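You operate a simulated robot arm through the tools that you are given. There is no shell and no other tool.

You are at the controls of a simulated robot arm. One attempt, no reset.

Task
Put the vacuum on charge: switch the top socket off first, push both plugs home, then switch on.
Fine: black plug in the socket, yellow plug in the charging port; leave it charging.

Only the result counts: the job must be done as asked and must still hold three seconds after the hand-in. Knocking over, shifting, dropping, spilling or breaking anything else fails it.

Robot
A 7-joint arm with a two-finger parallel gripper, fixed in place. Base frame: the origin is at the foot of the arm, x ahead of it, y to its left, z up; the work surface is at about z = 0.885. Units: m, degrees, N and s.
With the tool pointing down near the work surface it reaches from about 0.4 to 0.9 m from the base axis. Its first joint turns from -143.0 to 143.0 degrees. Payload 3 kg.
The tool frame sits at the grasp point between the pads (the TCP): z along the fingers, y along the line on which they close. The tips reach 0.03 m beyond it. The gripper opens to 0.094 m. The fingers are 0.028 m wide and 0.01 m thick; the gripper's body (0.05 by 0.096 m) begins 0.055 m behind the TCP.
Orientation is that of the tool frame in the base frame, as a unit quaternion [x, y, z, w]. With the fingers straight down and closing along the base's y, the tool's x points along the base's -x, its y along +y and its z along -z.

Tools
- The arm moves only by the tool drive_tool. Its argument "steps" is a list of rows, each a list of 3 entries, a list of its own where there are three numbers: the turn, a rotation vector about the tool's x, y, z in degrees, then the shift along the tool's x, y, z in m, then the closure in counts, from 0 (fully open) to 255 (shut). In form: [[[ax, ay, az], [tx, ty, tz], gripper], ...]. A call has 1 to 20 rows; each row shifts and turns the commanded pose from where the row before left it, along the tool's axes as they then stand. A row lasts 0.2 s, in which the tool goes at most 0.05 m and 8.6 degrees; a call with a longer step from one row to the next is refused whole, and so is a gripper value outside its range. Where a pose cannot be reached the arm comes as near as it can. A force on the tool above 40 N (or 10 N above the force at the start of the call, whichever is more), or a blocked arm, ends the call early, and 0.2 s more pass. Each finger travels about 0.072 m/s and halts on what it meets, pressing with about 40 N; the grip force reading is that of the motor and also rises with nothing between the fingers. The clock runs only during rows and for 0.2 s after the last one: add rows that do not move to give the fingers time. The reply holds the time, the measured pose of the TCP, the force on the tool along the base axes, the opening and the grip force, in the units named above and with some noise, with the torque about the TCP (base axes, N m) and any sound that the robot's microphone picked up.
- Cameras (640 x 400 px; columns grow to the right, rows downward): "scene" is fixed at [0.0535, 0.6566, 1.6642]; the picture's right is [-0.67, -0.74, 0.00], its down [-0.42, 0.38, -0.82] and it looks along [0.61, -0.55, -0.57] (base axes); focal length 336 px, centre (320, 200). "wrist" rides on the gripper at [0.076, 0.014, -0.102] in the tool frame; the picture's right is [-0.18, 0.98, 0.00], its down [-0.75, -0.14, -0.64] and it looks along [-0.63, -0.12, 0.77] (tool axes); focal length 243 px, centre (320, 200). There is no depth. A picture from a camera that has moved, and an enlarged one, comes with that camera's place and axes in the base frame and with its lens. The place of the scene camera against the robot may be out by one fixed shift of up to 0.012 m in any direction.
- capture(camera): a new picture of that camera. The clock stands still meanwhile.
- inspect(camera, box): a new picture of the part [left, top, right, bottom] of that camera's present view, enlarged. The clock stands still meanwhile.
- finish_job(): hands the job in; it is judged then, once.

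Places have to be worked out from the pictures, the camera data and where the tool is seen. Open the gripper and draw the arm clear of the work before you hand the job in, unless the task says otherwise.

The tools are called after "Call:" as name(argument=value, ...) on one line, values as JSON. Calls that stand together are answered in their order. drive_tool: Moves the arm, as the interface text tells. Its arguments: {"type":"object","properties":{"steps":{"type":"array","items":{"type":"array"}}},"required":["steps"]} The other tools are called the same way: capture (camera) takes a picture; inspect (camera, box) takes an enlarged picture of a part of a camera's view; finish_job () hands the job in.

At the start:

```text
time_s: 0.0
tool_pos: [0.5316, 0.1397, 1.2711]
tool_rot: [0.0, 1.0, 0.0, 0.0]
ft_force: [1.0, -1.0, 0.6]
wrist_torque: [-0.03, 0.0, 0.02]
opening: 0.0939
grasp_force: 0.0
```

scene: 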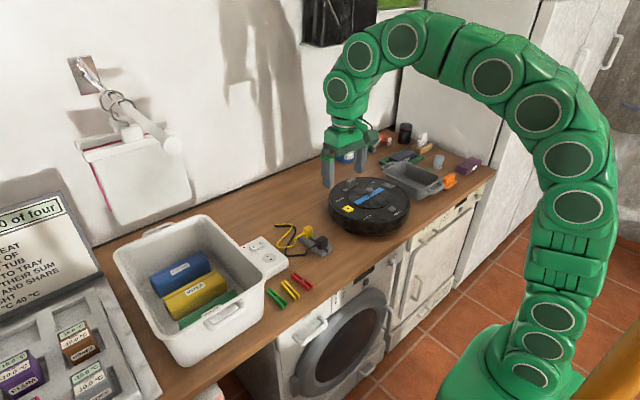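
wrist: 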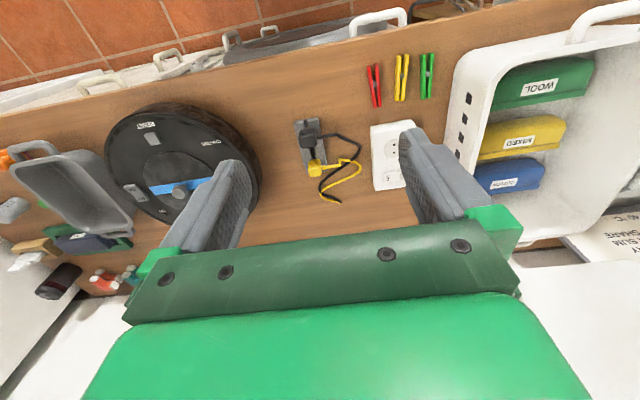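

The pictures show a robot vacuum, a white socket block, and a grey holder with a black and a yellow plug. I enlarge these parts before moving.

Call:
inspect(camera="scene", box=[230, 210, 350, 285])

Call:
inspect(camera="scene", box=[310, 160, 430, 235])

Call:
inspect(camera="wrist", box=[280, 100, 440, 200])

Call:
inspect(camera="wrist", box=[90, 90, 270, 230])

```text
5.33 times, centred on (290, 248) of scene
camera zoom: at [0.0535, 0.6566, 1.6642], right [-0.67, -0.74, 0.0], down [-0.42, 0.38, -0.82], along [0.61, -0.55, -0.57], focal length 1794 px, centre (480, -53)
```

zoom: 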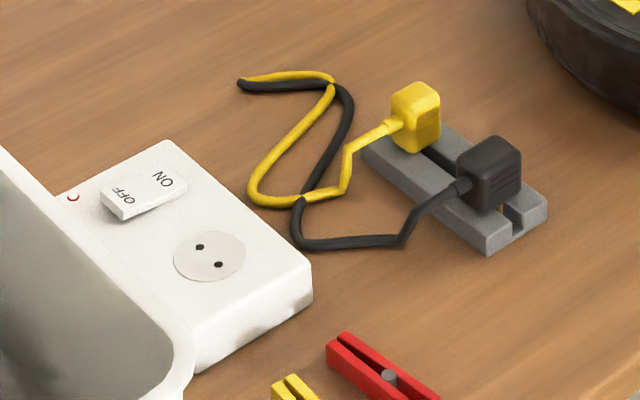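

```text
5.33 times, centred on (370, 198) of scene
camera zoom: at [0.0535, 0.6566, 1.6642], right [-0.67, -0.74, 0.0], down [-0.42, 0.38, -0.82], along [0.61, -0.55, -0.57], focal length 1794 px, centre (53, 213)
```

zoom: 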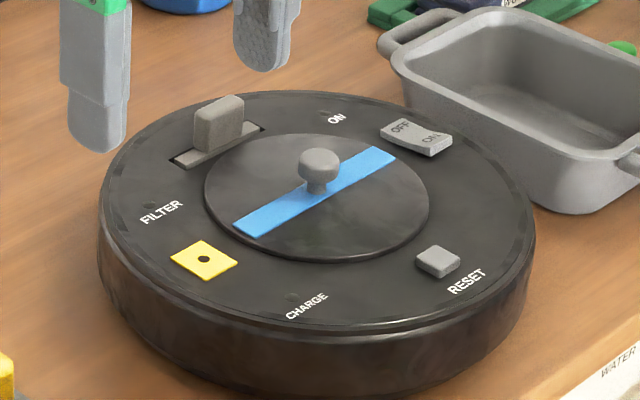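

```text
4.00 times, centred on (360, 150) of wrist
camera zoom: at [0.4556, 0.1526, 1.3742], right [0.18, 0.98, 0.0], down [0.75, -0.14, 0.64], along [0.63, -0.12, -0.77], focal length 970 px, centre (160, 400)
```

zoom: 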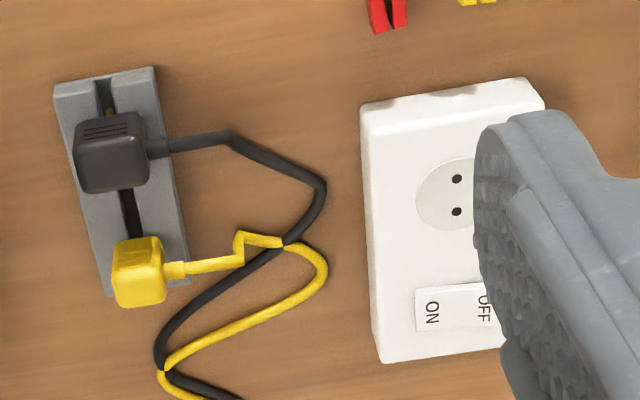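

```text
2.86 times, centred on (180, 160) of wrist
camera zoom: at [0.4556, 0.1526, 1.3742], right [0.18, 0.98, 0.0], down [0.75, -0.14, 0.64], along [0.63, -0.12, -0.77], focal length 693 px, centre (720, 314)
```

zoom: 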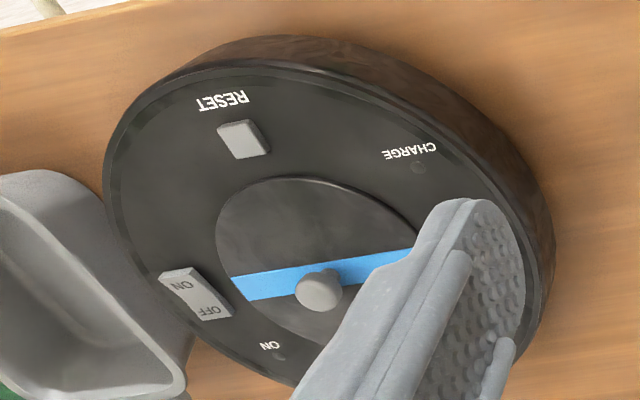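

The rocker on the white block reads ON on its -y end and OFF on its +y end. The OFF end looks raised, so it is on now. I judge the socket holes to be near (0.72, 0.257), the black plug near (0.654, 0.09), the yellow plug near (0.722, 0.09) and the charging port near (0.69, -0.06). I move closer for a better look.

Call:
drive_tool(steps=[[[0, 0, 0], [-0.025, 0.01, 0.02], 0], [[0, 0, 0], [-0.025, 0.01, 0.02], 0], [[0, 0, 0], [-0.025, 0.01, 0.02], 0], [[0, 0, 0], [-0.025, 0.01, 0.02], 0], [[0, 0, 0], [-0.025, 0.01, 0.02], 0], [[0, 0, 0], [-0.025, 0.01, 0.02], 0], [[0, 0, 0], [0, 0, 0], 0]])

Call:
capture(camera="wrist")

Call:
capture(camera="scene")

```text
time_s: 1.6
tool_pos: [0.6825, 0.199, 1.151]
tool_rot: [0.001, 1.0, 0.0, 0.0]
ft_force: [-0.2, -0.9, -0.6]
wrist_torque: [0.02, 0.02, -0.04]
opening: 0.094
grasp_force: 0.2
```

```text
taken
camera wrist: at [0.6056, 0.2126, 1.2546], right [0.19, 0.98, 0.0], down [0.75, -0.14, 0.64], along [0.63, -0.12, -0.77], focal length 243 px, centre (320, 200)
```

wrist: 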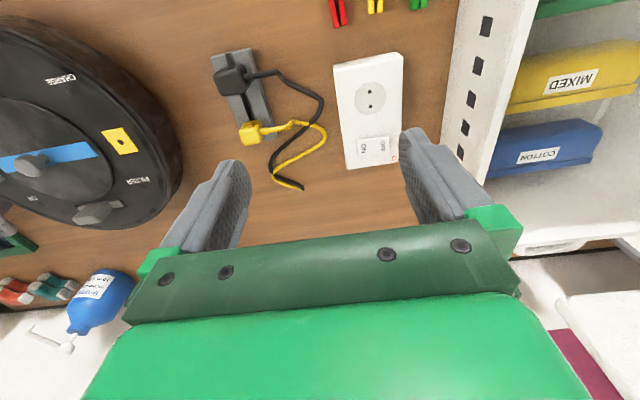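

```text
taken
```

scene: 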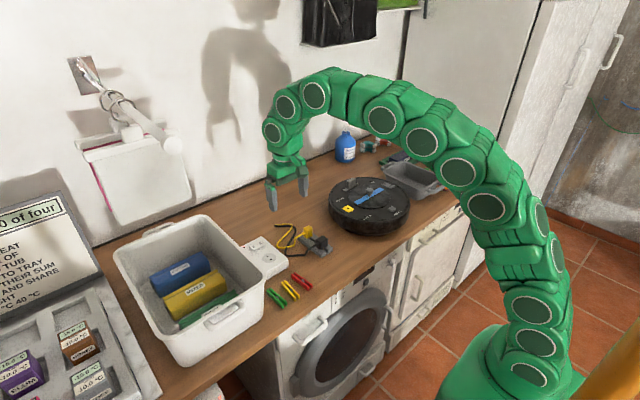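

I enlarge the wrist view of the socket block, the rack and the charging port.

Call:
inspect(camera="wrist", box=[310, 40, 470, 180])

Call:
inspect(camera="wrist", box=[200, 40, 340, 200])

Call:
inspect(camera="wrist", box=[0, 50, 190, 230])

```text
2.86 times, centred on (390, 110) of wrist
camera zoom: at [0.6056, 0.2126, 1.2546], right [0.19, 0.98, 0.0], down [0.75, -0.14, 0.64], along [0.63, -0.12, -0.77], focal length 693 px, centre (120, 457)
```

zoom: 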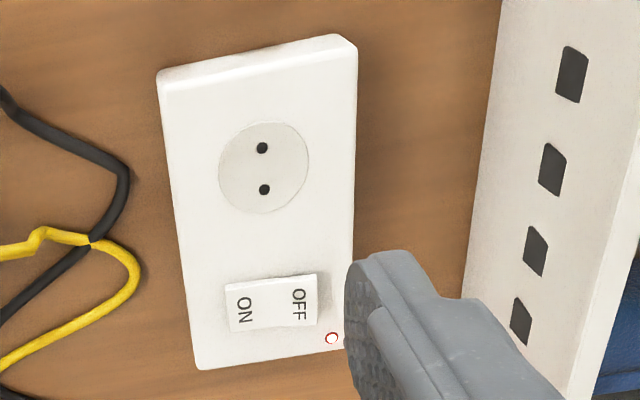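

```text
2.50 times, centred on (270, 120) of wrist
camera zoom: at [0.6056, 0.2126, 1.2546], right [0.19, 0.98, 0.0], down [0.75, -0.14, 0.64], along [0.63, -0.12, -0.77], focal length 606 px, centre (445, 400)
```

zoom: 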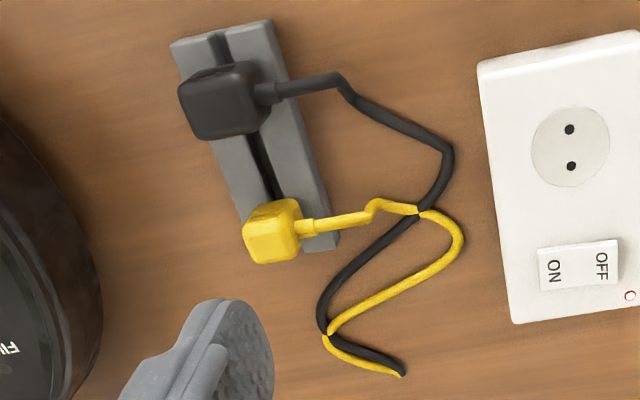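

```text
2.22 times, centred on (95, 140) of wrist
camera zoom: at [0.6056, 0.2126, 1.2546], right [0.19, 0.98, 0.0], down [0.75, -0.14, 0.64], along [0.63, -0.12, -0.77], focal length 539 px, centre (820, 333)
```

zoom: 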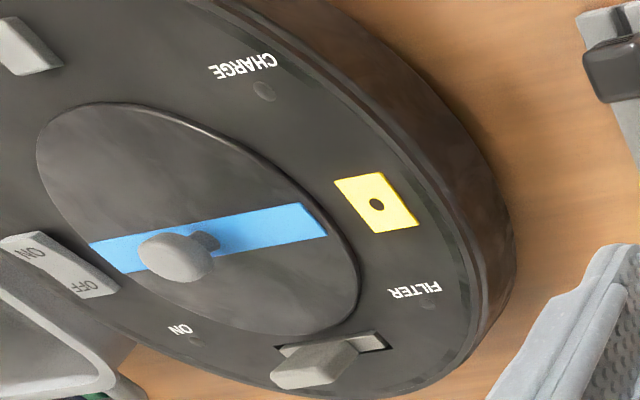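

Working from both views, the block is square to the axes with its top at about z 0.92. The holes are at (0.711, 0.259) and (0.730, 0.259), and the rocker is centred near (0.785, 0.2585) with its OFF end at y about 0.281. I shut the fingers and hover over the OFF end.

Call:
drive_tool(steps=[[[0, 0, 0], [-0.026, 0.019, 0.025], 255], [[0, 0, 0], [-0.026, 0.019, 0.025], 255], [[0, 0, 0], [-0.026, 0.019, 0.025], 255], [[0, 0, 0], [-0.0245, 0.019, 0.025], 255], [[0, 0, 0], [0, 0, 0.03], 255], [[0, 0, 0], [0, 0, 0.03], 255], [[0, 0, 0], [0, 0, 0.005], 255], [[0, 0, 0], [0, 0, 0], 255]])

Call:
capture(camera="wrist")

Call:
inspect(camera="scene", box=[220, 190, 340, 290])

```text
time_s: 3.4
tool_pos: [0.7858, 0.275, 0.985]
tool_rot: [0.001, 1.0, -0.001, 0.0]
ft_force: [0.1, -0.3, 0.4]
wrist_torque: [0.03, -0.03, -0.04]
opening: 0.0
grasp_force: 32.6
```

```text
taken
camera wrist: at [0.7083, 0.2882, 1.0893], right [0.18, 0.98, 0.0], down [0.75, -0.14, 0.64], along [0.63, -0.12, -0.77], focal length 243 px, centre (320, 200)
```

wrist: 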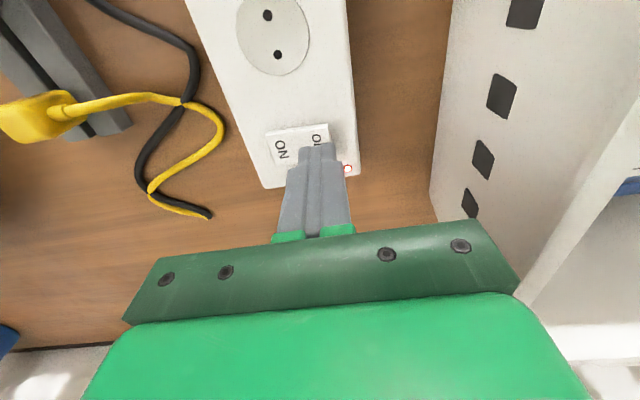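

```text
4.00 times, centred on (280, 240) of scene
camera zoom: at [0.0535, 0.6566, 1.6642], right [-0.67, -0.74, 0.0], down [-0.42, 0.38, -0.82], along [0.61, -0.55, -0.57], focal length 1345 px, centre (480, 40)
```

zoom: 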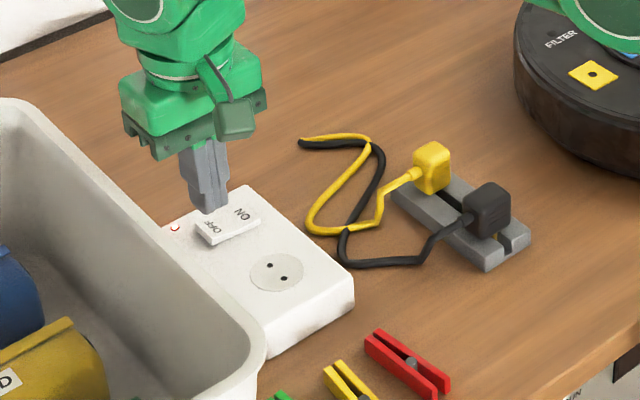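

The closed tips hang over the raised OFF end and clear the tub. I press down in small steps.

Call:
drive_tool(steps=[[[0, 0, 0], [0, 0, 0.008], 255], [[0, 0, 0], [0, 0, 0.006], 255], [[0, 0, 0], [0, 0, 0.004], 255], [[0, 0, 0], [0, 0, 0.003], 255], [[0, 0, 0], [0, 0, 0.003], 255], [[0, 0, 0], [0, 0, 0], 255]])

Call:
inspect(camera="scene", box=[230, 210, 310, 260])

```text
time_s: 4.8
tool_pos: [0.7852, 0.2753, 0.9618]
tool_rot: [0.0, 1.0, 0.0, 0.0]
ft_force: [0.2, 0.5, 1.7]
wrist_torque: [0.04, -0.05, 0.0]
opening: 0.0002
grasp_force: 32.9
```

```text
8.00 times, centred on (270, 235) of scene
camera zoom: at [0.0535, 0.6566, 1.6642], right [-0.67, -0.74, 0.0], down [-0.42, 0.38, -0.82], along [0.61, -0.55, -0.57], focal length 2691 px, centre (720, -80)
```

zoom: 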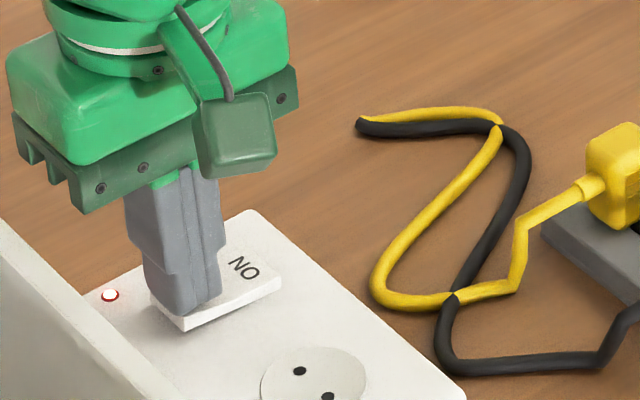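

The tips are just reaching the rocker (1.7 N), so I press on in small steps. The light by the switch seems lit, and I expect it to go dark.

Call:
drive_tool(steps=[[[0, 0, 0], [0, 0, 0.002], 255], [[0, 0, 0], [0, 0, 0.002], 255], [[0, 0, 0], [0, 0, 0.002], 255], [[0, 0, 0], [0, 0, 0.002], 255], [[0, 0, 0], [0, 0, 0], 255]])

Call:
inspect(camera="scene", box=[230, 210, 310, 260])

```text
time_s: 5.7
tool_pos: [0.7839, 0.2747, 0.9587]
tool_rot: [0.001, 1.0, 0.001, 0.001]
ft_force: [-12.3, -3.4, 16.2]
wrist_torque: [-0.25, 0.57, -0.12]
opening: 0.0
grasp_force: 33.4
stopped in row 4: the force on the tool passed its limit at 45 N (the readings are from after the stop); the commanded pose is now the measured one
```

```text
8.00 times, centred on (270, 235) of scene
camera zoom: at [0.0535, 0.6566, 1.6642], right [-0.67, -0.74, 0.0], down [-0.42, 0.38, -0.82], along [0.61, -0.55, -0.57], focal length 2691 px, centre (720, -80)
```

zoom: 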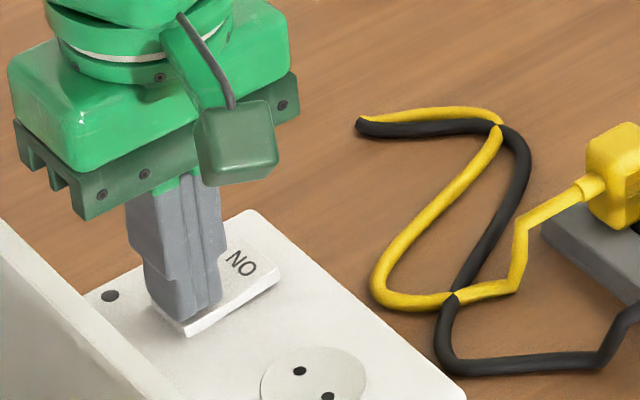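

The light went dark, so the socket is off. I raise the tool straight up and check the block did not move, then open the fingers and go over the plug rack.

Call:
drive_tool(steps=[[[0, 0, 0], [0, 0, -0.015], 255], [[0, 0, 0], [0, 0, -0.04], 255], [[0, 0, 0], [0, 0, -0.04], 255], [[0, 0, 0], [0.03, -0.035, -0.015], 255], [[0, 0, 0], [0.03, -0.035, 0], 120], [[0, 0, 0], [0.03, -0.035, 0], 60], [[0, 0, 0], [0.03, -0.035, 0], 0], [[0, 0, 0], [0.02, -0.035, 0], 0], [[0, 0, 0], [0, 0, 0], 0], [[0, 0, 0], [0, 0, 0], 0]])

Call:
capture(camera="wrist")

Call:
inspect(camera="scene", box=[220, 190, 340, 290])

```text
time_s: 7.9
tool_pos: [0.6451, 0.0995, 1.0681]
tool_rot: [0.001, 1.0, 0.001, 0.001]
ft_force: [0.6, 0.6, 0.0]
wrist_torque: [-0.01, 0.01, 0.0]
opening: 0.0941
grasp_force: 0.0
```

```text
taken
camera wrist: at [0.5678, 0.1124, 1.1711], right [0.18, 0.98, 0.0], down [0.75, -0.14, 0.64], along [0.63, -0.12, -0.76], focal length 243 px, centre (320, 200)
```

wrist: 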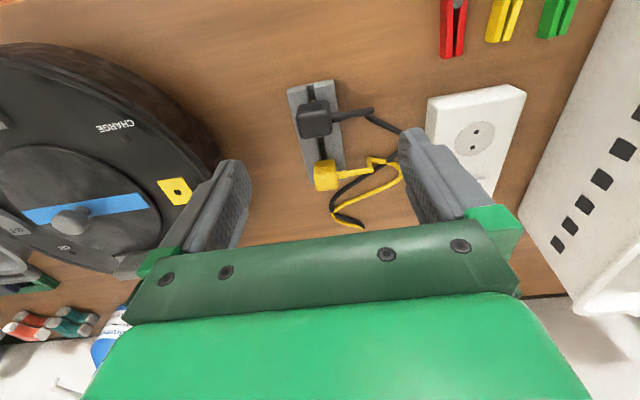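

```text
4.00 times, centred on (280, 240) of scene
camera zoom: at [0.0535, 0.6566, 1.6642], right [-0.67, -0.74, 0.0], down [-0.42, 0.38, -0.82], along [0.61, -0.55, -0.57], focal length 1345 px, centre (480, 40)
```

zoom: 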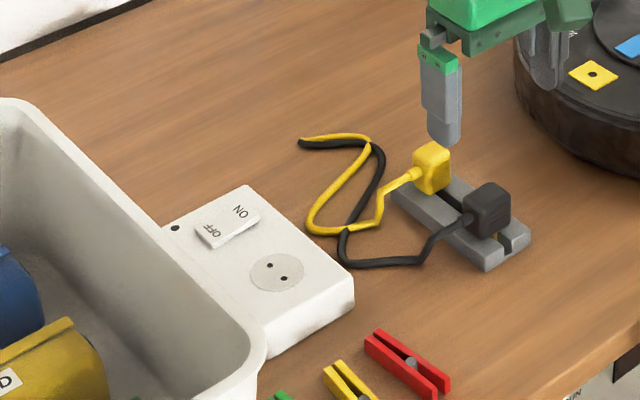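

The block is unmoved and the light is dark. I enlarge the view of the rack to measure the plugs.

Call:
inspect(camera="wrist", box=[270, 70, 400, 240])

Call:
inspect(camera="scene", box=[290, 220, 360, 265])

Call:
inspect(camera="wrist", box=[100, 130, 260, 260])

```text
2.35 times, centred on (335, 155) of wrist
camera zoom: at [0.5678, 0.1124, 1.1711], right [0.18, 0.98, 0.0], down [0.75, -0.14, 0.64], along [0.63, -0.12, -0.76], focal length 571 px, centre (285, 306)
```

zoom: 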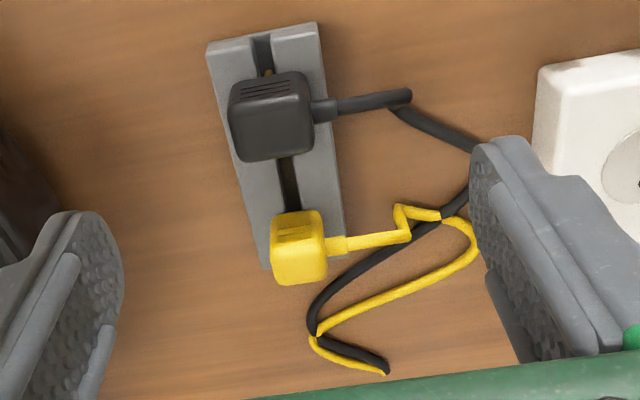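

```text
8.89 times, centred on (325, 242) of scene
camera zoom: at [0.0535, 0.6566, 1.6642], right [-0.67, -0.74, 0.0], down [-0.42, 0.38, -0.82], along [0.61, -0.55, -0.57], focal length 2990 px, centre (276, -178)
```

zoom: 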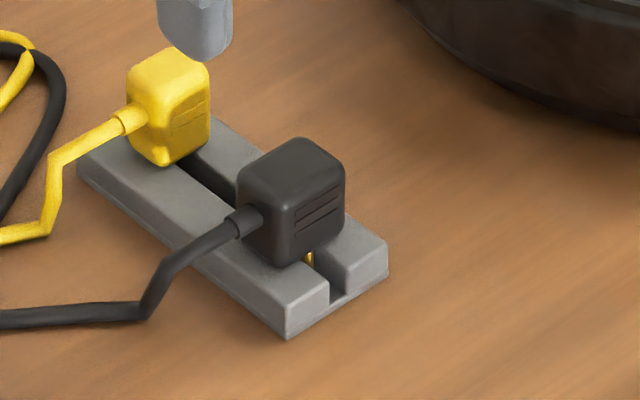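

```text
3.08 times, centred on (180, 195) of wrist
camera zoom: at [0.5678, 0.1124, 1.1711], right [0.18, 0.98, 0.0], down [0.75, -0.14, 0.64], along [0.63, -0.12, -0.76], focal length 746 px, centre (751, 215)
```

zoom: 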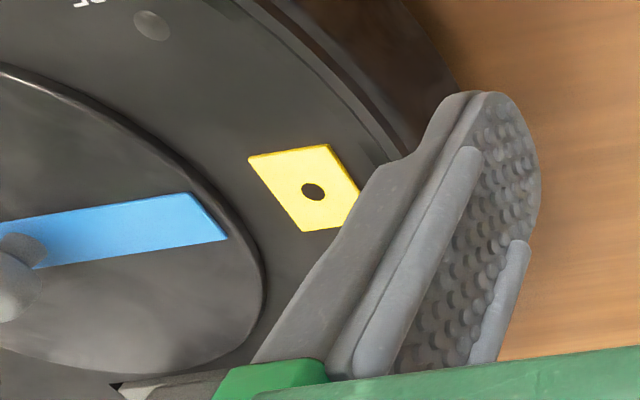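

Both plugs sit upright in the rack with their cords leaving towards +y. The black plug's top is near (0.666, 0.089, 0.931) and the yellow's near (0.734, 0.089, 0.934), and both are square to the axes. I turn the tool by -90° about its z so the fingers close along x, clear of the cords.

Call:
drive_tool(steps=[[[0, 0, -8.1818], [0, 0, 0], 0], [[0, 0, -8.1818], [0, 0, 0], 0], [[0, 0, -8.1818], [0, 0, 0], 0], [[0, 0, -8.1818], [0, 0, 0], 0], [[0, 0, -8.1818], [0, 0, 0], 0], [[0, 0, -8.1818], [0, 0, 0], 0], [[0, 0, -8.1818], [0, 0, 0], 0], [[0, 0, -8.1818], [0, 0, 0], 0], [[0, 0, -8.1818], [0, 0, 0], 0], [[0, 0, -8.1818], [0, 0, 0], 0], [[0, 0, -8.1818], [0, 0, 0], 0], [[0, 0, 0], [0, 0, 0], 0]])

Call:
capture(camera="wrist")

Call:
capture(camera="scene")

```text
time_s: 10.5
tool_pos: [0.6435, 0.1006, 1.0671]
tool_rot: [-0.707, 0.707, 0.0, 0.002]
ft_force: [-0.2, 0.7, -0.4]
wrist_torque: [-0.02, 0.01, 0.0]
opening: 0.094
grasp_force: 0.0
```

```text
taken
camera wrist: at [0.6299, 0.0229, 1.1708], right [-0.98, 0.18, 0.0], down [0.14, 0.75, 0.64], along [0.12, 0.63, -0.77], focal length 243 px, centre (320, 200)
```

wrist: 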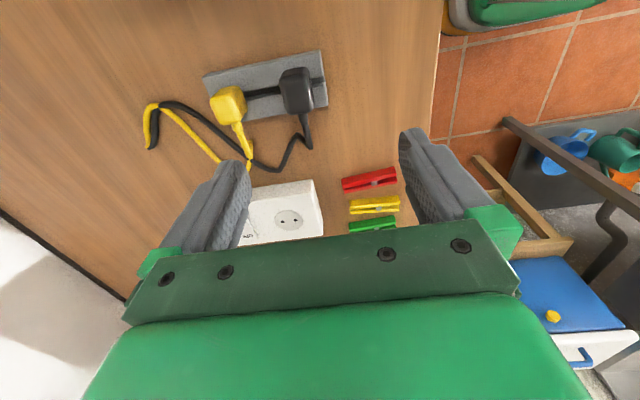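

```text
taken
```

scene: 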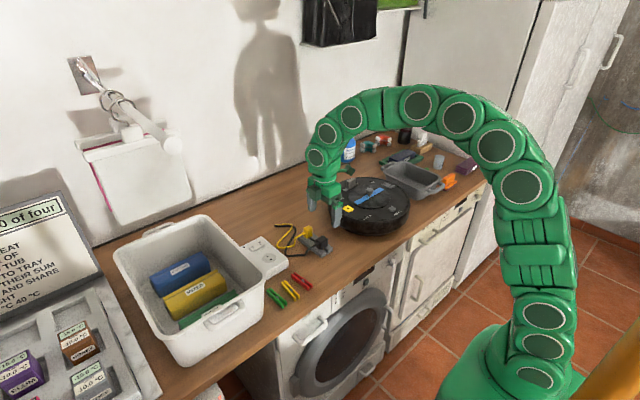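

The fingers now close along x. I enlarge this view to check the plug positions from the new side.

Call:
inspect(camera="wrist", box=[190, 40, 350, 140])

Call:
inspect(camera="wrist", box=[220, 170, 340, 245])

```text
4.00 times, centred on (270, 90) of wrist
camera zoom: at [0.6299, 0.0229, 1.1708], right [-0.98, 0.18, 0.0], down [0.14, 0.75, 0.64], along [0.12, 0.63, -0.77], focal length 970 px, centre (520, 640)
```

zoom: 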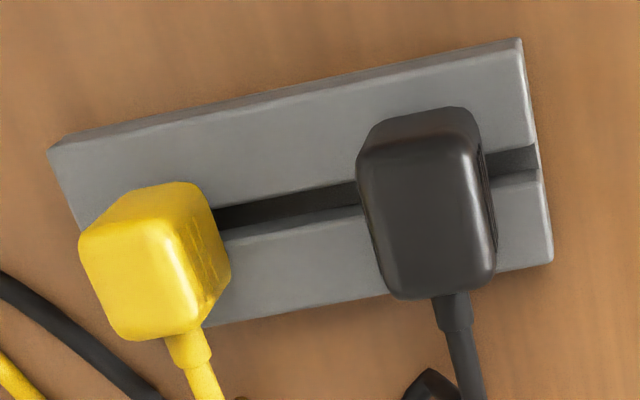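

```text
5.33 times, centred on (280, 208) of wrist
camera zoom: at [0.6299, 0.0229, 1.1708], right [-0.98, 0.18, 0.0], down [0.14, 0.75, 0.64], along [0.12, 0.63, -0.77], focal length 1294 px, centre (533, 160)
```

zoom: 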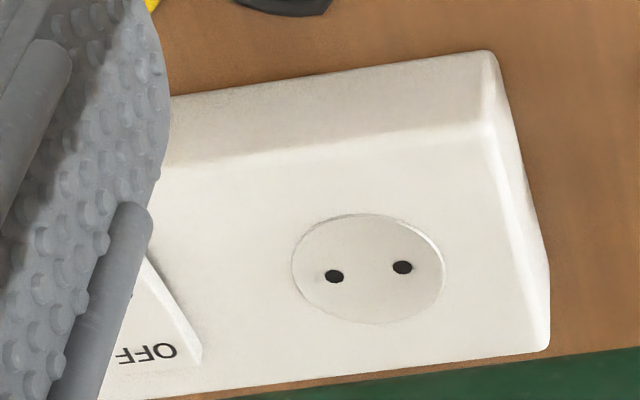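

Measurements agree well: black plug at about (0.665, 0.088), socket centre at (0.720, 0.259), charging port near (0.699, -0.069, 0.965). I narrow the opening to about 50 mm so the fingers clear the yellow plug, align, and descend partway.

Call:
drive_tool(steps=[[[0, 0, 0], [0.0126, -0.0215, 0], 119], [[0, 0, 0], [0, 0, 0], 119], [[0, 0, 0], [0, 0, 0.03], 119], [[0, 0, 0], [0, 0, 0.03], 119], [[0, 0, 0], [0, 0, 0.025], 119], [[0, 0, 0], [0, 0, 0], 119]])

Call:
capture(camera="wrist")

Call:
inspect(camera="scene", box=[270, 200, 370, 270])

```text
time_s: 11.9
tool_pos: [0.6657, 0.0862, 0.9804]
tool_rot: [-0.706, 0.708, -0.001, 0.001]
ft_force: [0.3, -0.4, 0.1]
wrist_torque: [-0.03, 0.03, -0.02]
opening: 0.0503
grasp_force: 0.0
```

```text
taken
camera wrist: at [0.6507, 0.0103, 1.0849], right [-0.98, 0.19, 0.0], down [0.14, 0.75, 0.64], along [0.12, 0.63, -0.77], focal length 243 px, centre (320, 200)
```

wrist: 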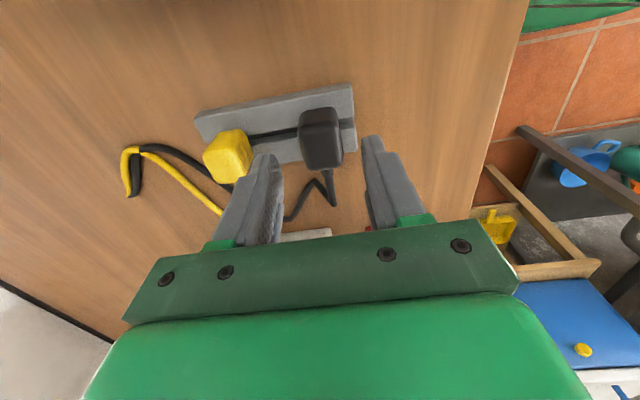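

```text
5.71 times, centred on (320, 235) of scene
camera zoom: at [0.0535, 0.6566, 1.6642], right [-0.67, -0.74, 0.0], down [-0.42, 0.38, -0.82], along [0.61, -0.55, -0.57], focal length 1922 px, centre (320, 0)
```

zoom: 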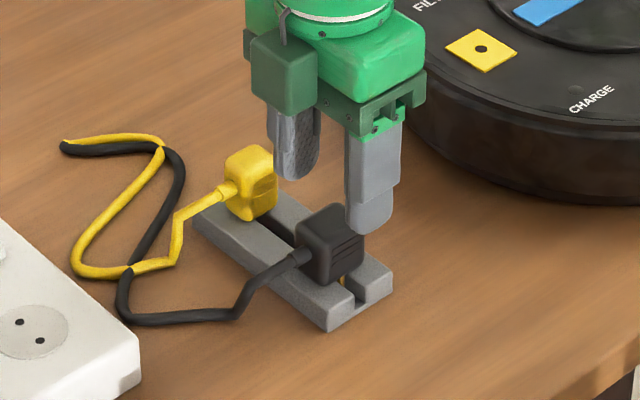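

The plug sits midway between the fingers. I lower to TCP z of about 0.940 (tips about 0.910, just above the rack), then close.

Call:
drive_tool(steps=[[[0, 0, 0], [-0.001, 0, 0.015], 119], [[0, 0, 0], [0, 0, 0.015], 119], [[0, 0, 0], [0, 0, 0.01], 119], [[0, 0, 0], [0, 0, 0], 119]])

Call:
inspect(camera="scene", box=[270, 200, 370, 270])

Call:
inspect(camera="wrist", box=[180, 70, 460, 245])

```text
time_s: 12.9
tool_pos: [0.665, 0.0886, 0.9421]
tool_rot: [-0.707, 0.708, -0.001, 0.002]
ft_force: [0.5, 0.1, 0.5]
wrist_torque: [-0.01, -0.02, 0.0]
opening: 0.0501
grasp_force: 0.0
```

```text
5.71 times, centred on (320, 235) of scene
camera zoom: at [0.0535, 0.6566, 1.6642], right [-0.67, -0.74, 0.0], down [-0.42, 0.38, -0.82], along [0.61, -0.55, -0.57], focal length 1922 px, centre (320, 0)
```

zoom: 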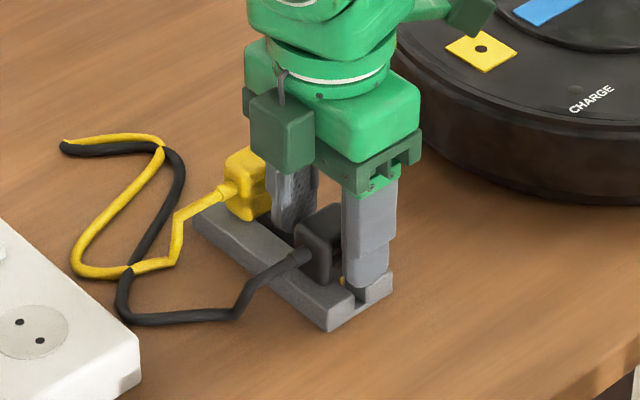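

```text
2.29 times, centred on (320, 158) of wrist
camera zoom: at [0.6516, 0.0113, 1.0454], right [-0.98, 0.19, 0.0], down [0.14, 0.75, 0.64], along [0.12, 0.63, -0.77], focal length 555 px, centre (320, 297)
```

zoom: 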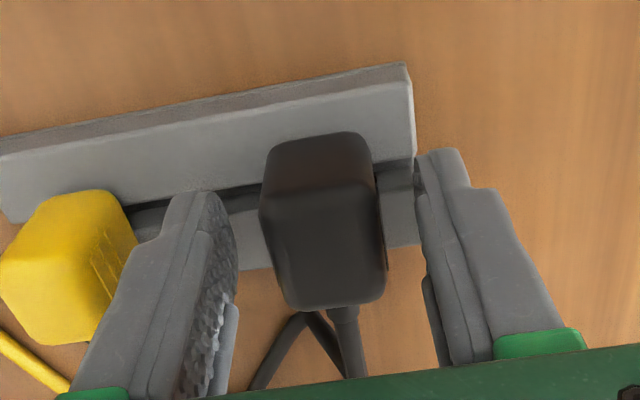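

The fingers straddle the plug without touching anything. I close on it.

Call:
drive_tool(steps=[[[0, 0, 0], [0, 0, 0], 160], [[0, 0, 0], [0, 0, 0], 255], [[0, 0, 0], [0, 0, 0], 255], [[0, 0, 0], [0, 0, 0], 255], [[0, 0, 0], [0, 0, 0], 255]])

Call:
inspect(camera="wrist", box=[180, 70, 460, 245])

```text
time_s: 14.1
tool_pos: [0.6661, 0.0884, 0.9416]
tool_rot: [-0.706, 0.708, -0.001, 0.003]
ft_force: [3.9, 0.0, 23.6]
wrist_torque: [-0.05, 0.07, 0.01]
opening: 0.0269
grasp_force: 39.5
```

```text
2.29 times, centred on (320, 158) of wrist
camera zoom: at [0.6516, 0.0114, 1.0459], right [-0.98, 0.19, -0.01], down [0.14, 0.75, 0.64], along [0.12, 0.63, -0.77], focal length 555 px, centre (320, 297)
```

zoom: 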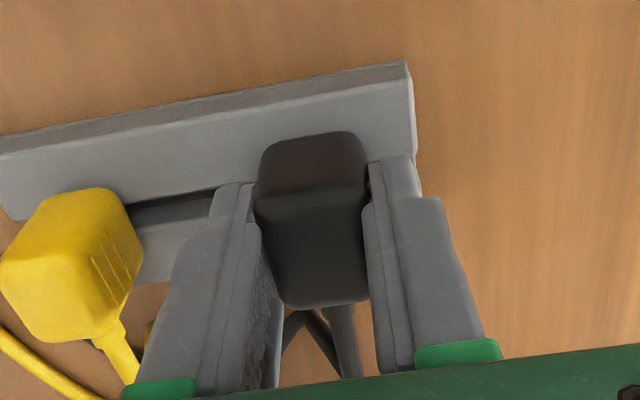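

I hold the black plug (26.9 mm wide). I lift it slowly straight up out of the slot.

Call:
drive_tool(steps=[[[0, 0, 0], [0, 0, -0.003], 255], [[0, 0, 0], [0, 0, -0.006], 255], [[0, 0, 0], [0, 0, -0.01], 255], [[0, 0, 0], [0, 0, -0.015], 255], [[0, 0, 0], [0, 0, -0.015], 255], [[0, 0, 0], [0, 0, 0], 255]])

Call:
inspect(camera="scene", box=[270, 200, 370, 270])

Call:
inspect(camera="wrist", box=[180, 70, 460, 245])

```text
time_s: 15.5
tool_pos: [0.6669, 0.0888, 0.9905]
tool_rot: [-0.707, 0.707, 0.0, 0.002]
ft_force: [0.4, 0.1, -0.3]
wrist_torque: [-0.01, 0.05, 0.02]
opening: 0.0
grasp_force: 32.4
```

```text
5.71 times, centred on (320, 235) of scene
camera zoom: at [0.0535, 0.6566, 1.6642], right [-0.67, -0.74, 0.0], down [-0.42, 0.38, -0.82], along [0.61, -0.55, -0.57], focal length 1922 px, centre (320, 0)
```

zoom: 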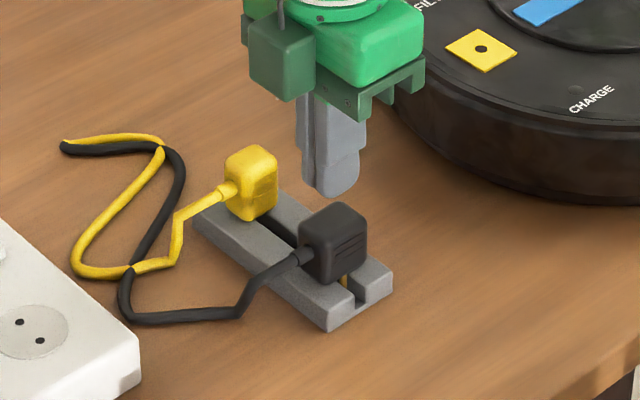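

```text
2.29 times, centred on (320, 158) of wrist
camera zoom: at [0.6512, 0.0112, 1.0949], right [-0.98, 0.19, 0.0], down [0.14, 0.75, 0.64], along [0.12, 0.63, -0.77], focal length 555 px, centre (320, 297)
```

zoom: 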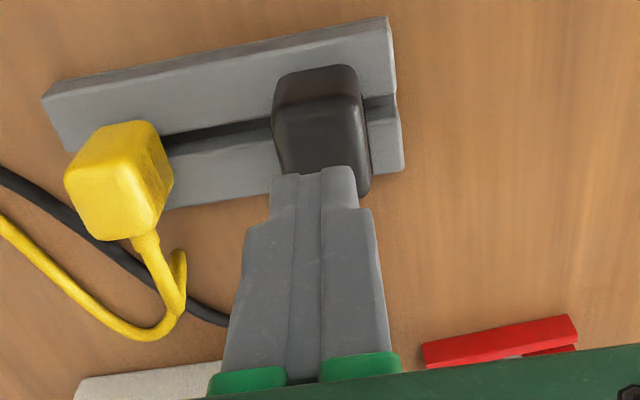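

The plug slipped out of the grip and is still in the rack. I open again above it and look closely before I retry.

Call:
drive_tool(steps=[[[0, 0, 0], [0, 0, -0.02], 200], [[0, 0, 0], [0, 0, 0], 119], [[0, 0, 0], [0, 0, 0], 119], [[0, 0, 0], [0, 0, 0], 119]])

Call:
inspect(camera="scene", box=[305, 225, 345, 260])

Call:
inspect(camera="wrist", box=[200, 60, 380, 180])

```text
time_s: 16.5
tool_pos: [0.6659, 0.0882, 1.0111]
tool_rot: [-0.707, 0.708, -0.001, 0.001]
ft_force: [0.1, 0.1, -0.7]
wrist_torque: [-0.03, 0.0, 0.0]
opening: 0.0501
grasp_force: 0.0
```

```text
11.43 times, centred on (325, 242) of scene
camera zoom: at [0.0535, 0.6566, 1.6642], right [-0.67, -0.74, 0.0], down [-0.42, 0.38, -0.82], along [0.61, -0.55, -0.57], focal length 3844 px, centre (263, -286)
```

zoom: 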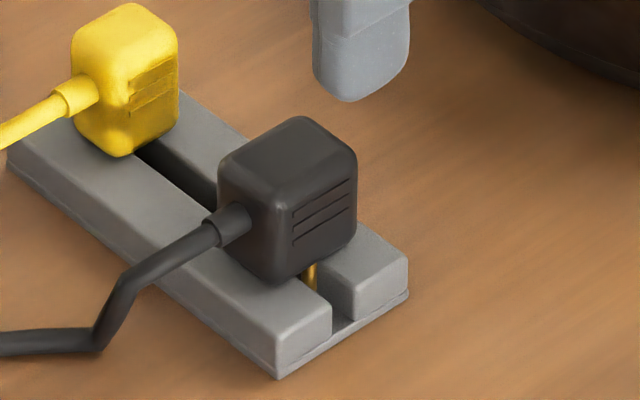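

```text
3.33 times, centred on (290, 120) of wrist
camera zoom: at [0.6511, 0.0107, 1.1144], right [-0.98, 0.19, 0.0], down [0.14, 0.75, 0.64], along [0.12, 0.63, -0.77], focal length 809 px, centre (420, 467)
```

zoom: 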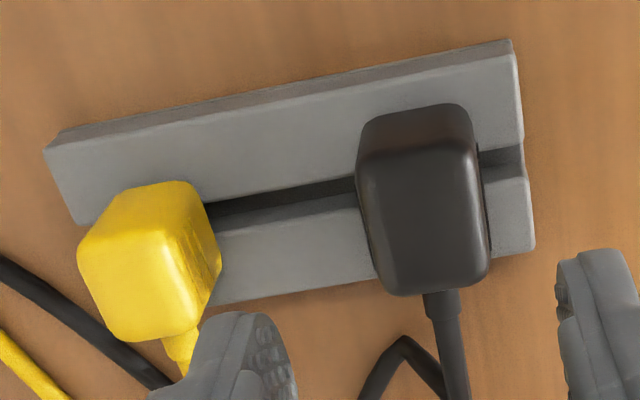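

The plug is still fully seated. The rack looks only about 15 mm high (top about 0.900), so my grip was too high on the body. I go lower this time, to TCP z of about 0.934, and close.

Call:
drive_tool(steps=[[[0, 0, 0], [0, 0, 0.03], 119], [[0, 0, 0], [0, 0, 0.025], 119], [[0, 0, 0], [0, 0, 0.012], 119], [[0, 0, 0], [0, 0, 0.006], 119], [[0, 0, 0], [0, 0, 0.004], 119], [[0, 0, 0], [0, 0, 0], 119]])

Call:
inspect(camera="scene", box=[300, 215, 350, 260])

```text
time_s: 17.9
tool_pos: [0.6663, 0.0889, 0.9342]
tool_rot: [-0.707, 0.708, 0.0, 0.002]
ft_force: [0.1, 0.1, 0.2]
wrist_torque: [0.0, 0.0, 0.03]
opening: 0.05
grasp_force: 0.1
```

```text
8.89 times, centred on (325, 238) of scene
camera zoom: at [0.0535, 0.6566, 1.6642], right [-0.67, -0.74, 0.0], down [-0.42, 0.38, -0.82], along [0.61, -0.55, -0.57], focal length 2990 px, centre (276, -133)
```

zoom: 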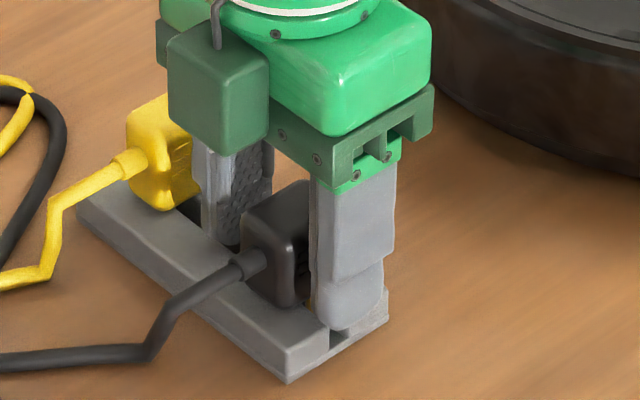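

There is no contact yet and the tips are right down by the rack. I close and read the force.

Call:
drive_tool(steps=[[[0, 0, 0], [0, 0, 0], 150], [[0, 0, 0], [0, 0, 0], 180], [[0, 0, 0], [0, 0, 0], 200], [[0, 0, 0], [0, 0, 0], 255], [[0, 0, 0], [0, 0, 0], 255]])

Call:
inspect(camera="wrist", box=[180, 70, 460, 245])

```text
time_s: 19.1
tool_pos: [0.666, 0.0876, 0.9344]
tool_rot: [-0.707, 0.707, 0.0, 0.002]
ft_force: [0.0, -0.5, -0.5]
wrist_torque: [-0.02, 0.03, -0.01]
opening: 0.0312
grasp_force: 40.2
```

```text
2.29 times, centred on (320, 158) of wrist
camera zoom: at [0.6516, 0.0111, 1.0376], right [-0.98, 0.19, 0.0], down [0.14, 0.75, 0.64], along [0.12, 0.63, -0.77], focal length 555 px, centre (320, 297)
```

zoom: 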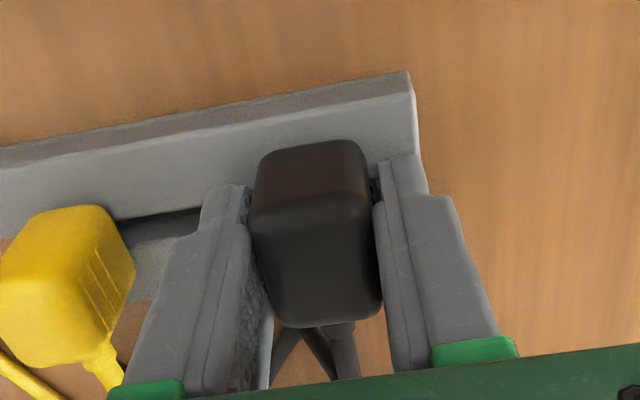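

This grip is proper: 31.2 mm wide with no wedging force. I lift slowly.

Call:
drive_tool(steps=[[[0, 0, 0], [0, 0, -0.002], 255], [[0, 0, 0], [0, 0, -0.002], 255], [[0, 0, 0], [0, 0, -0.003], 255], [[0, 0, 0], [0, 0, -0.003], 255], [[0, 0, 0], [0, 0, 0], 255]])

Call:
inspect(camera="scene", box=[300, 215, 350, 260])

```text
time_s: 20.3
tool_pos: [0.6663, 0.0892, 0.9443]
tool_rot: [-0.706, 0.708, 0.0, 0.002]
ft_force: [1.0, -0.3, -0.5]
wrist_torque: [-0.02, -0.02, 0.0]
opening: 0.0317
grasp_force: 40.0
```

```text
8.89 times, centred on (325, 238) of scene
camera zoom: at [0.0535, 0.6566, 1.6642], right [-0.67, -0.74, 0.0], down [-0.42, 0.38, -0.82], along [0.61, -0.55, -0.57], focal length 2990 px, centre (276, -133)
```

zoom: 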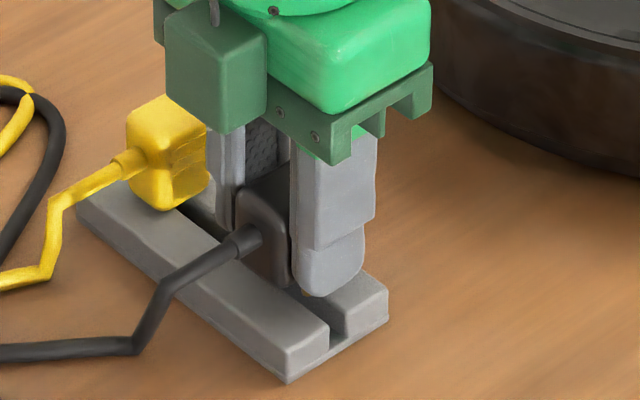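

The plug is rising with the grip. I lift on until the pins are clear and then look.

Call:
drive_tool(steps=[[[0, 0, 0], [0, 0, -0.005], 255], [[0, 0, 0], [0, 0, -0.01], 255], [[0, 0, 0], [0, 0, -0.015], 255], [[0, 0, 0], [0, 0, -0.015], 255], [[0, 0, 0], [0, 0, -0.015], 255], [[0, 0, 0], [0, 0, 0], 255]])

Call:
inspect(camera="scene", box=[260, 180, 370, 270])

Call:
capture(camera="wrist")

```text
time_s: 21.7
tool_pos: [0.6664, 0.0897, 1.0042]
tool_rot: [-0.707, 0.708, 0.0, 0.002]
ft_force: [0.5, -0.3, -0.2]
wrist_torque: [0.01, 0.0, 0.02]
opening: 0.0316
grasp_force: 40.0
```

```text
4.44 times, centred on (315, 225) of scene
camera zoom: at [0.0535, 0.6566, 1.6642], right [-0.67, -0.74, 0.0], down [-0.42, 0.38, -0.82], along [0.61, -0.55, -0.57], focal length 1495 px, centre (342, 89)
```

zoom: 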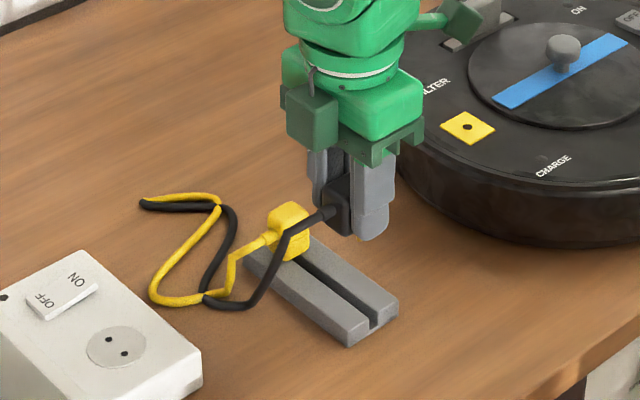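

```text
taken
camera wrist: at [0.6513, 0.0114, 1.1076], right [-0.98, 0.19, 0.0], down [0.14, 0.75, 0.64], along [0.12, 0.63, -0.77], focal length 243 px, centre (320, 200)
```

wrist: 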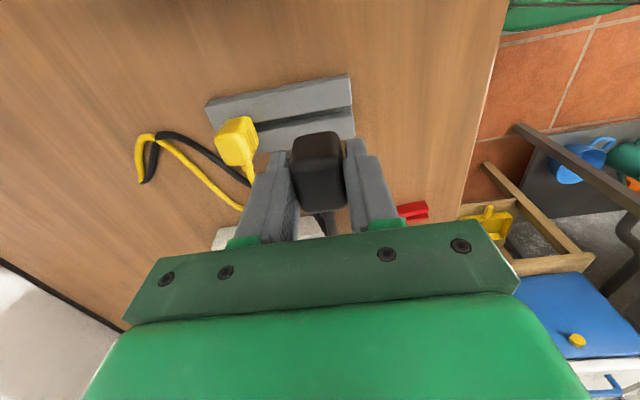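

The black plug is out and held upright. I carry it over the socket, staying high, and then check how the pins line up.

Call:
drive_tool(steps=[[[0, 0, 0], [-0.02, -0.006, -0.016], 255], [[0, 0, 0], [-0.03, -0.0095, 0], 255], [[0, 0, 0], [-0.03, -0.0095, 0], 255], [[0, 0, 0], [-0.03, -0.0095, 0], 255], [[0, 0, 0], [-0.03, -0.0095, 0], 255], [[0, 0, 0], [-0.0293, -0.0097, 0], 255], [[0, 0, 0], [0, 0, 0], 255], [[0, 0, 0], [0, 0, 0], 255]])

Call:
capture(camera="scene")

Call:
inspect(camera="scene", box=[220, 200, 310, 280])

Call:
capture(camera="wrist")

```text
time_s: 23.5
tool_pos: [0.7199, 0.2578, 1.0201]
tool_rot: [-0.706, 0.708, 0.0, 0.002]
ft_force: [0.2, 0.2, -0.1]
wrist_torque: [-0.01, -0.01, -0.01]
opening: 0.0314
grasp_force: 40.2
```

```text
taken
```

scene: 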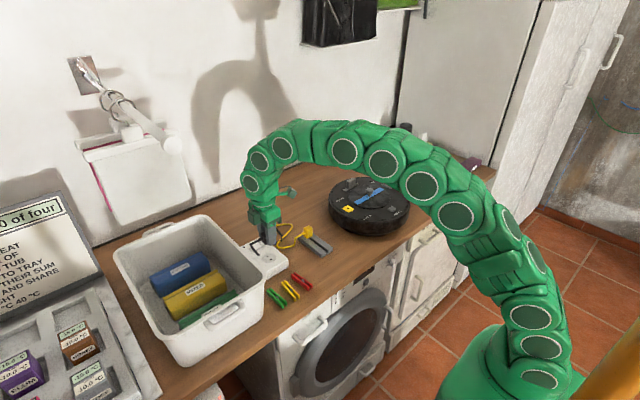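

```text
5.00 times, centred on (265, 240) of scene
camera zoom: at [0.0535, 0.6566, 1.6642], right [-0.67, -0.74, 0.0], down [-0.42, 0.38, -0.82], along [0.61, -0.55, -0.57], focal length 1682 px, centre (595, 0)
```

zoom: 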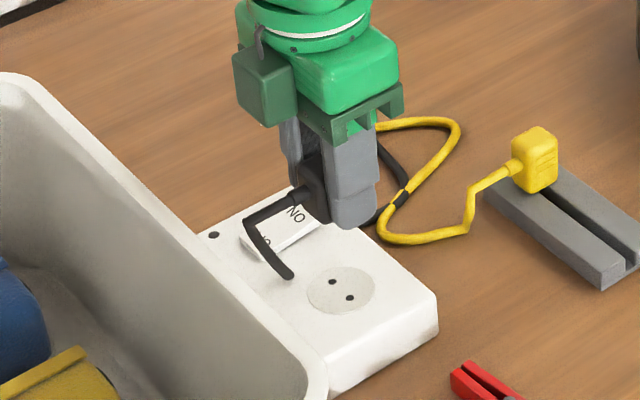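

```text
taken
camera wrist: at [0.7056, 0.18, 1.1238], right [-0.98, 0.19, 0.0], down [0.14, 0.75, 0.64], along [0.12, 0.63, -0.77], focal length 243 px, centre (320, 200)
```

wrist: 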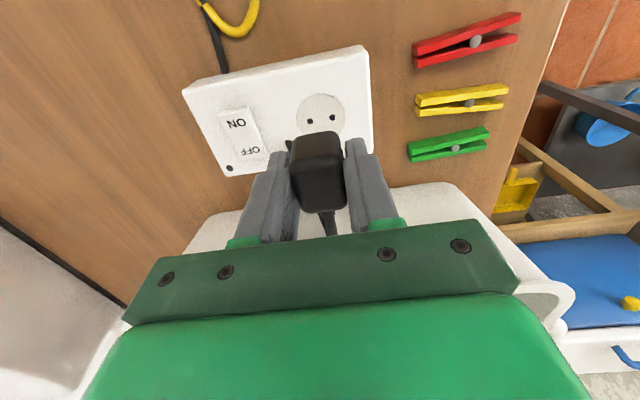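

The gripper stays clear of the tub rim. The tool is within about 1 mm of the socket centre, so I correct that and lower until the pins are just above the face. Then I compare pins and holes.

Call:
drive_tool(steps=[[[0, 0, 0], [-0.0012, -0.0005, 0.015], 255], [[0, 0, 0], [0, 0, 0.015], 255], [[0, 0, 0], [0, 0, 0.013], 255], [[0, 0, 0], [0, 0, 0], 255], [[0, 0, 0], [0, 0, 0], 255]])

Call:
inspect(camera="scene", box=[240, 225, 300, 275])

Call:
inspect(camera="wrist", box=[180, 70, 460, 245])

```text
time_s: 24.7
tool_pos: [0.7211, 0.2588, 0.9784]
tool_rot: [-0.706, 0.708, 0.0, 0.002]
ft_force: [0.0, -0.4, -0.8]
wrist_torque: [0.0, 0.02, 0.02]
opening: 0.0316
grasp_force: 40.1
```

```text
8.00 times, centred on (270, 250) of scene
camera zoom: at [0.0535, 0.6566, 1.6642], right [-0.67, -0.74, 0.0], down [-0.42, 0.38, -0.82], along [0.61, -0.55, -0.57], focal length 2691 px, centre (720, -200)
```

zoom: 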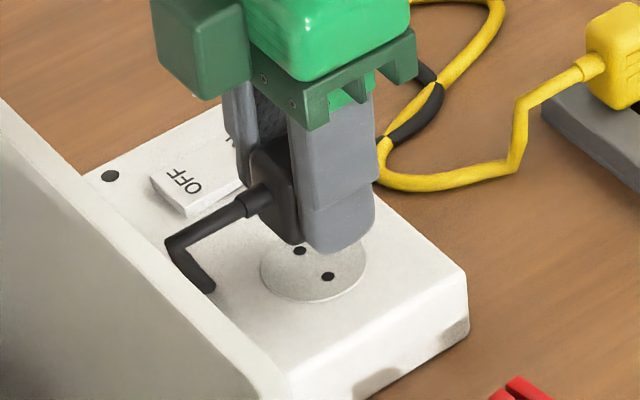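

```text
2.29 times, centred on (320, 158) of wrist
camera zoom: at [0.7064, 0.1815, 1.0808], right [-0.98, 0.19, 0.0], down [0.14, 0.75, 0.64], along [0.12, 0.63, -0.77], focal length 555 px, centre (320, 297)
```

zoom: 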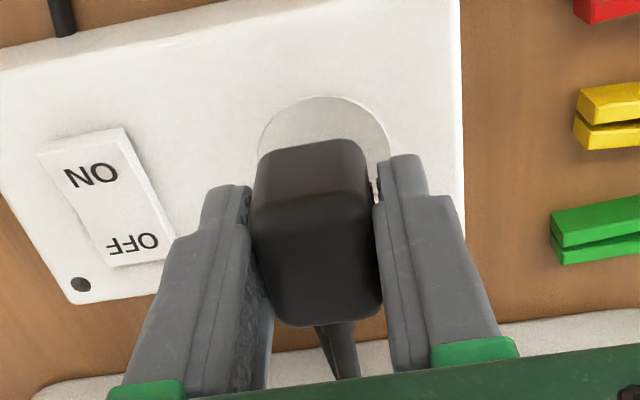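

The readings put the tool at (0.720, 0.259) within noise, which is the socket centre. I go down slowly and watch the force and height to tell whether the pins enter.

Call:
drive_tool(steps=[[[0, 0, 0], [0, 0, 0.003], 255], [[0, 0, 0], [0, 0, 0.003], 255], [[0, 0, 0], [0, 0, 0.002], 255], [[0, 0, 0], [0, 0, 0.002], 255], [[0, 0, 0], [0, 0, 0.002], 255], [[0, 0, 0], [0, 0, 0], 255]])

Call:
inspect(camera="scene", box=[240, 225, 300, 275])

```text
time_s: 26.1
tool_pos: [0.7209, 0.2592, 0.9647]
tool_rot: [-0.706, 0.708, -0.001, 0.001]
ft_force: [1.0, 0.2, -0.4]
wrist_torque: [0.02, -0.01, 0.05]
opening: 0.0316
grasp_force: 40.4
```

```text
8.00 times, centred on (270, 250) of scene
camera zoom: at [0.0535, 0.6566, 1.6642], right [-0.67, -0.74, 0.0], down [-0.42, 0.38, -0.82], along [0.61, -0.55, -0.57], focal length 2691 px, centre (720, -200)
```

zoom: 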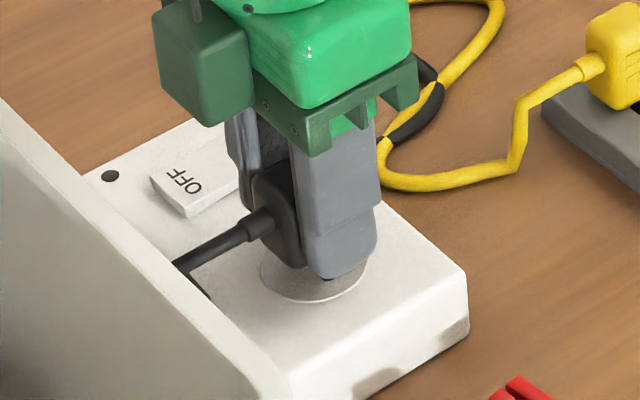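

No contact force yet at z 0.965, so I keep going in small steps.

Call:
drive_tool(steps=[[[0, 0, 0], [0, 0, 0.002], 255], [[0, 0, 0], [0, 0, 0.002], 255], [[0, 0, 0], [0, 0, 0.002], 255], [[0, 0, 0], [0, 0, 0.002], 255], [[0, 0, 0], [0, 0, 0], 255]])

Call:
inspect(camera="scene", box=[240, 225, 300, 275])

```text
time_s: 27.3
tool_pos: [0.7191, 0.2591, 0.9568]
tool_rot: [-0.706, 0.708, -0.001, 0.001]
ft_force: [-0.9, 0.1, -0.9]
wrist_torque: [-0.03, 0.01, 0.0]
opening: 0.0315
grasp_force: 40.0
```

```text
8.00 times, centred on (270, 250) of scene
camera zoom: at [0.0535, 0.6566, 1.6642], right [-0.67, -0.74, 0.0], down [-0.42, 0.38, -0.82], along [0.61, -0.55, -0.57], focal length 2691 px, centre (720, -200)
```

zoom: 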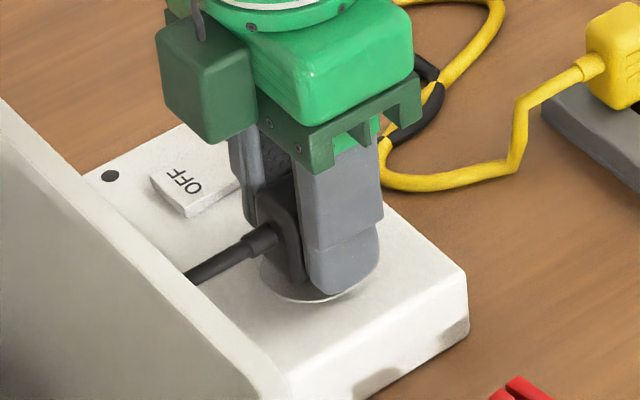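

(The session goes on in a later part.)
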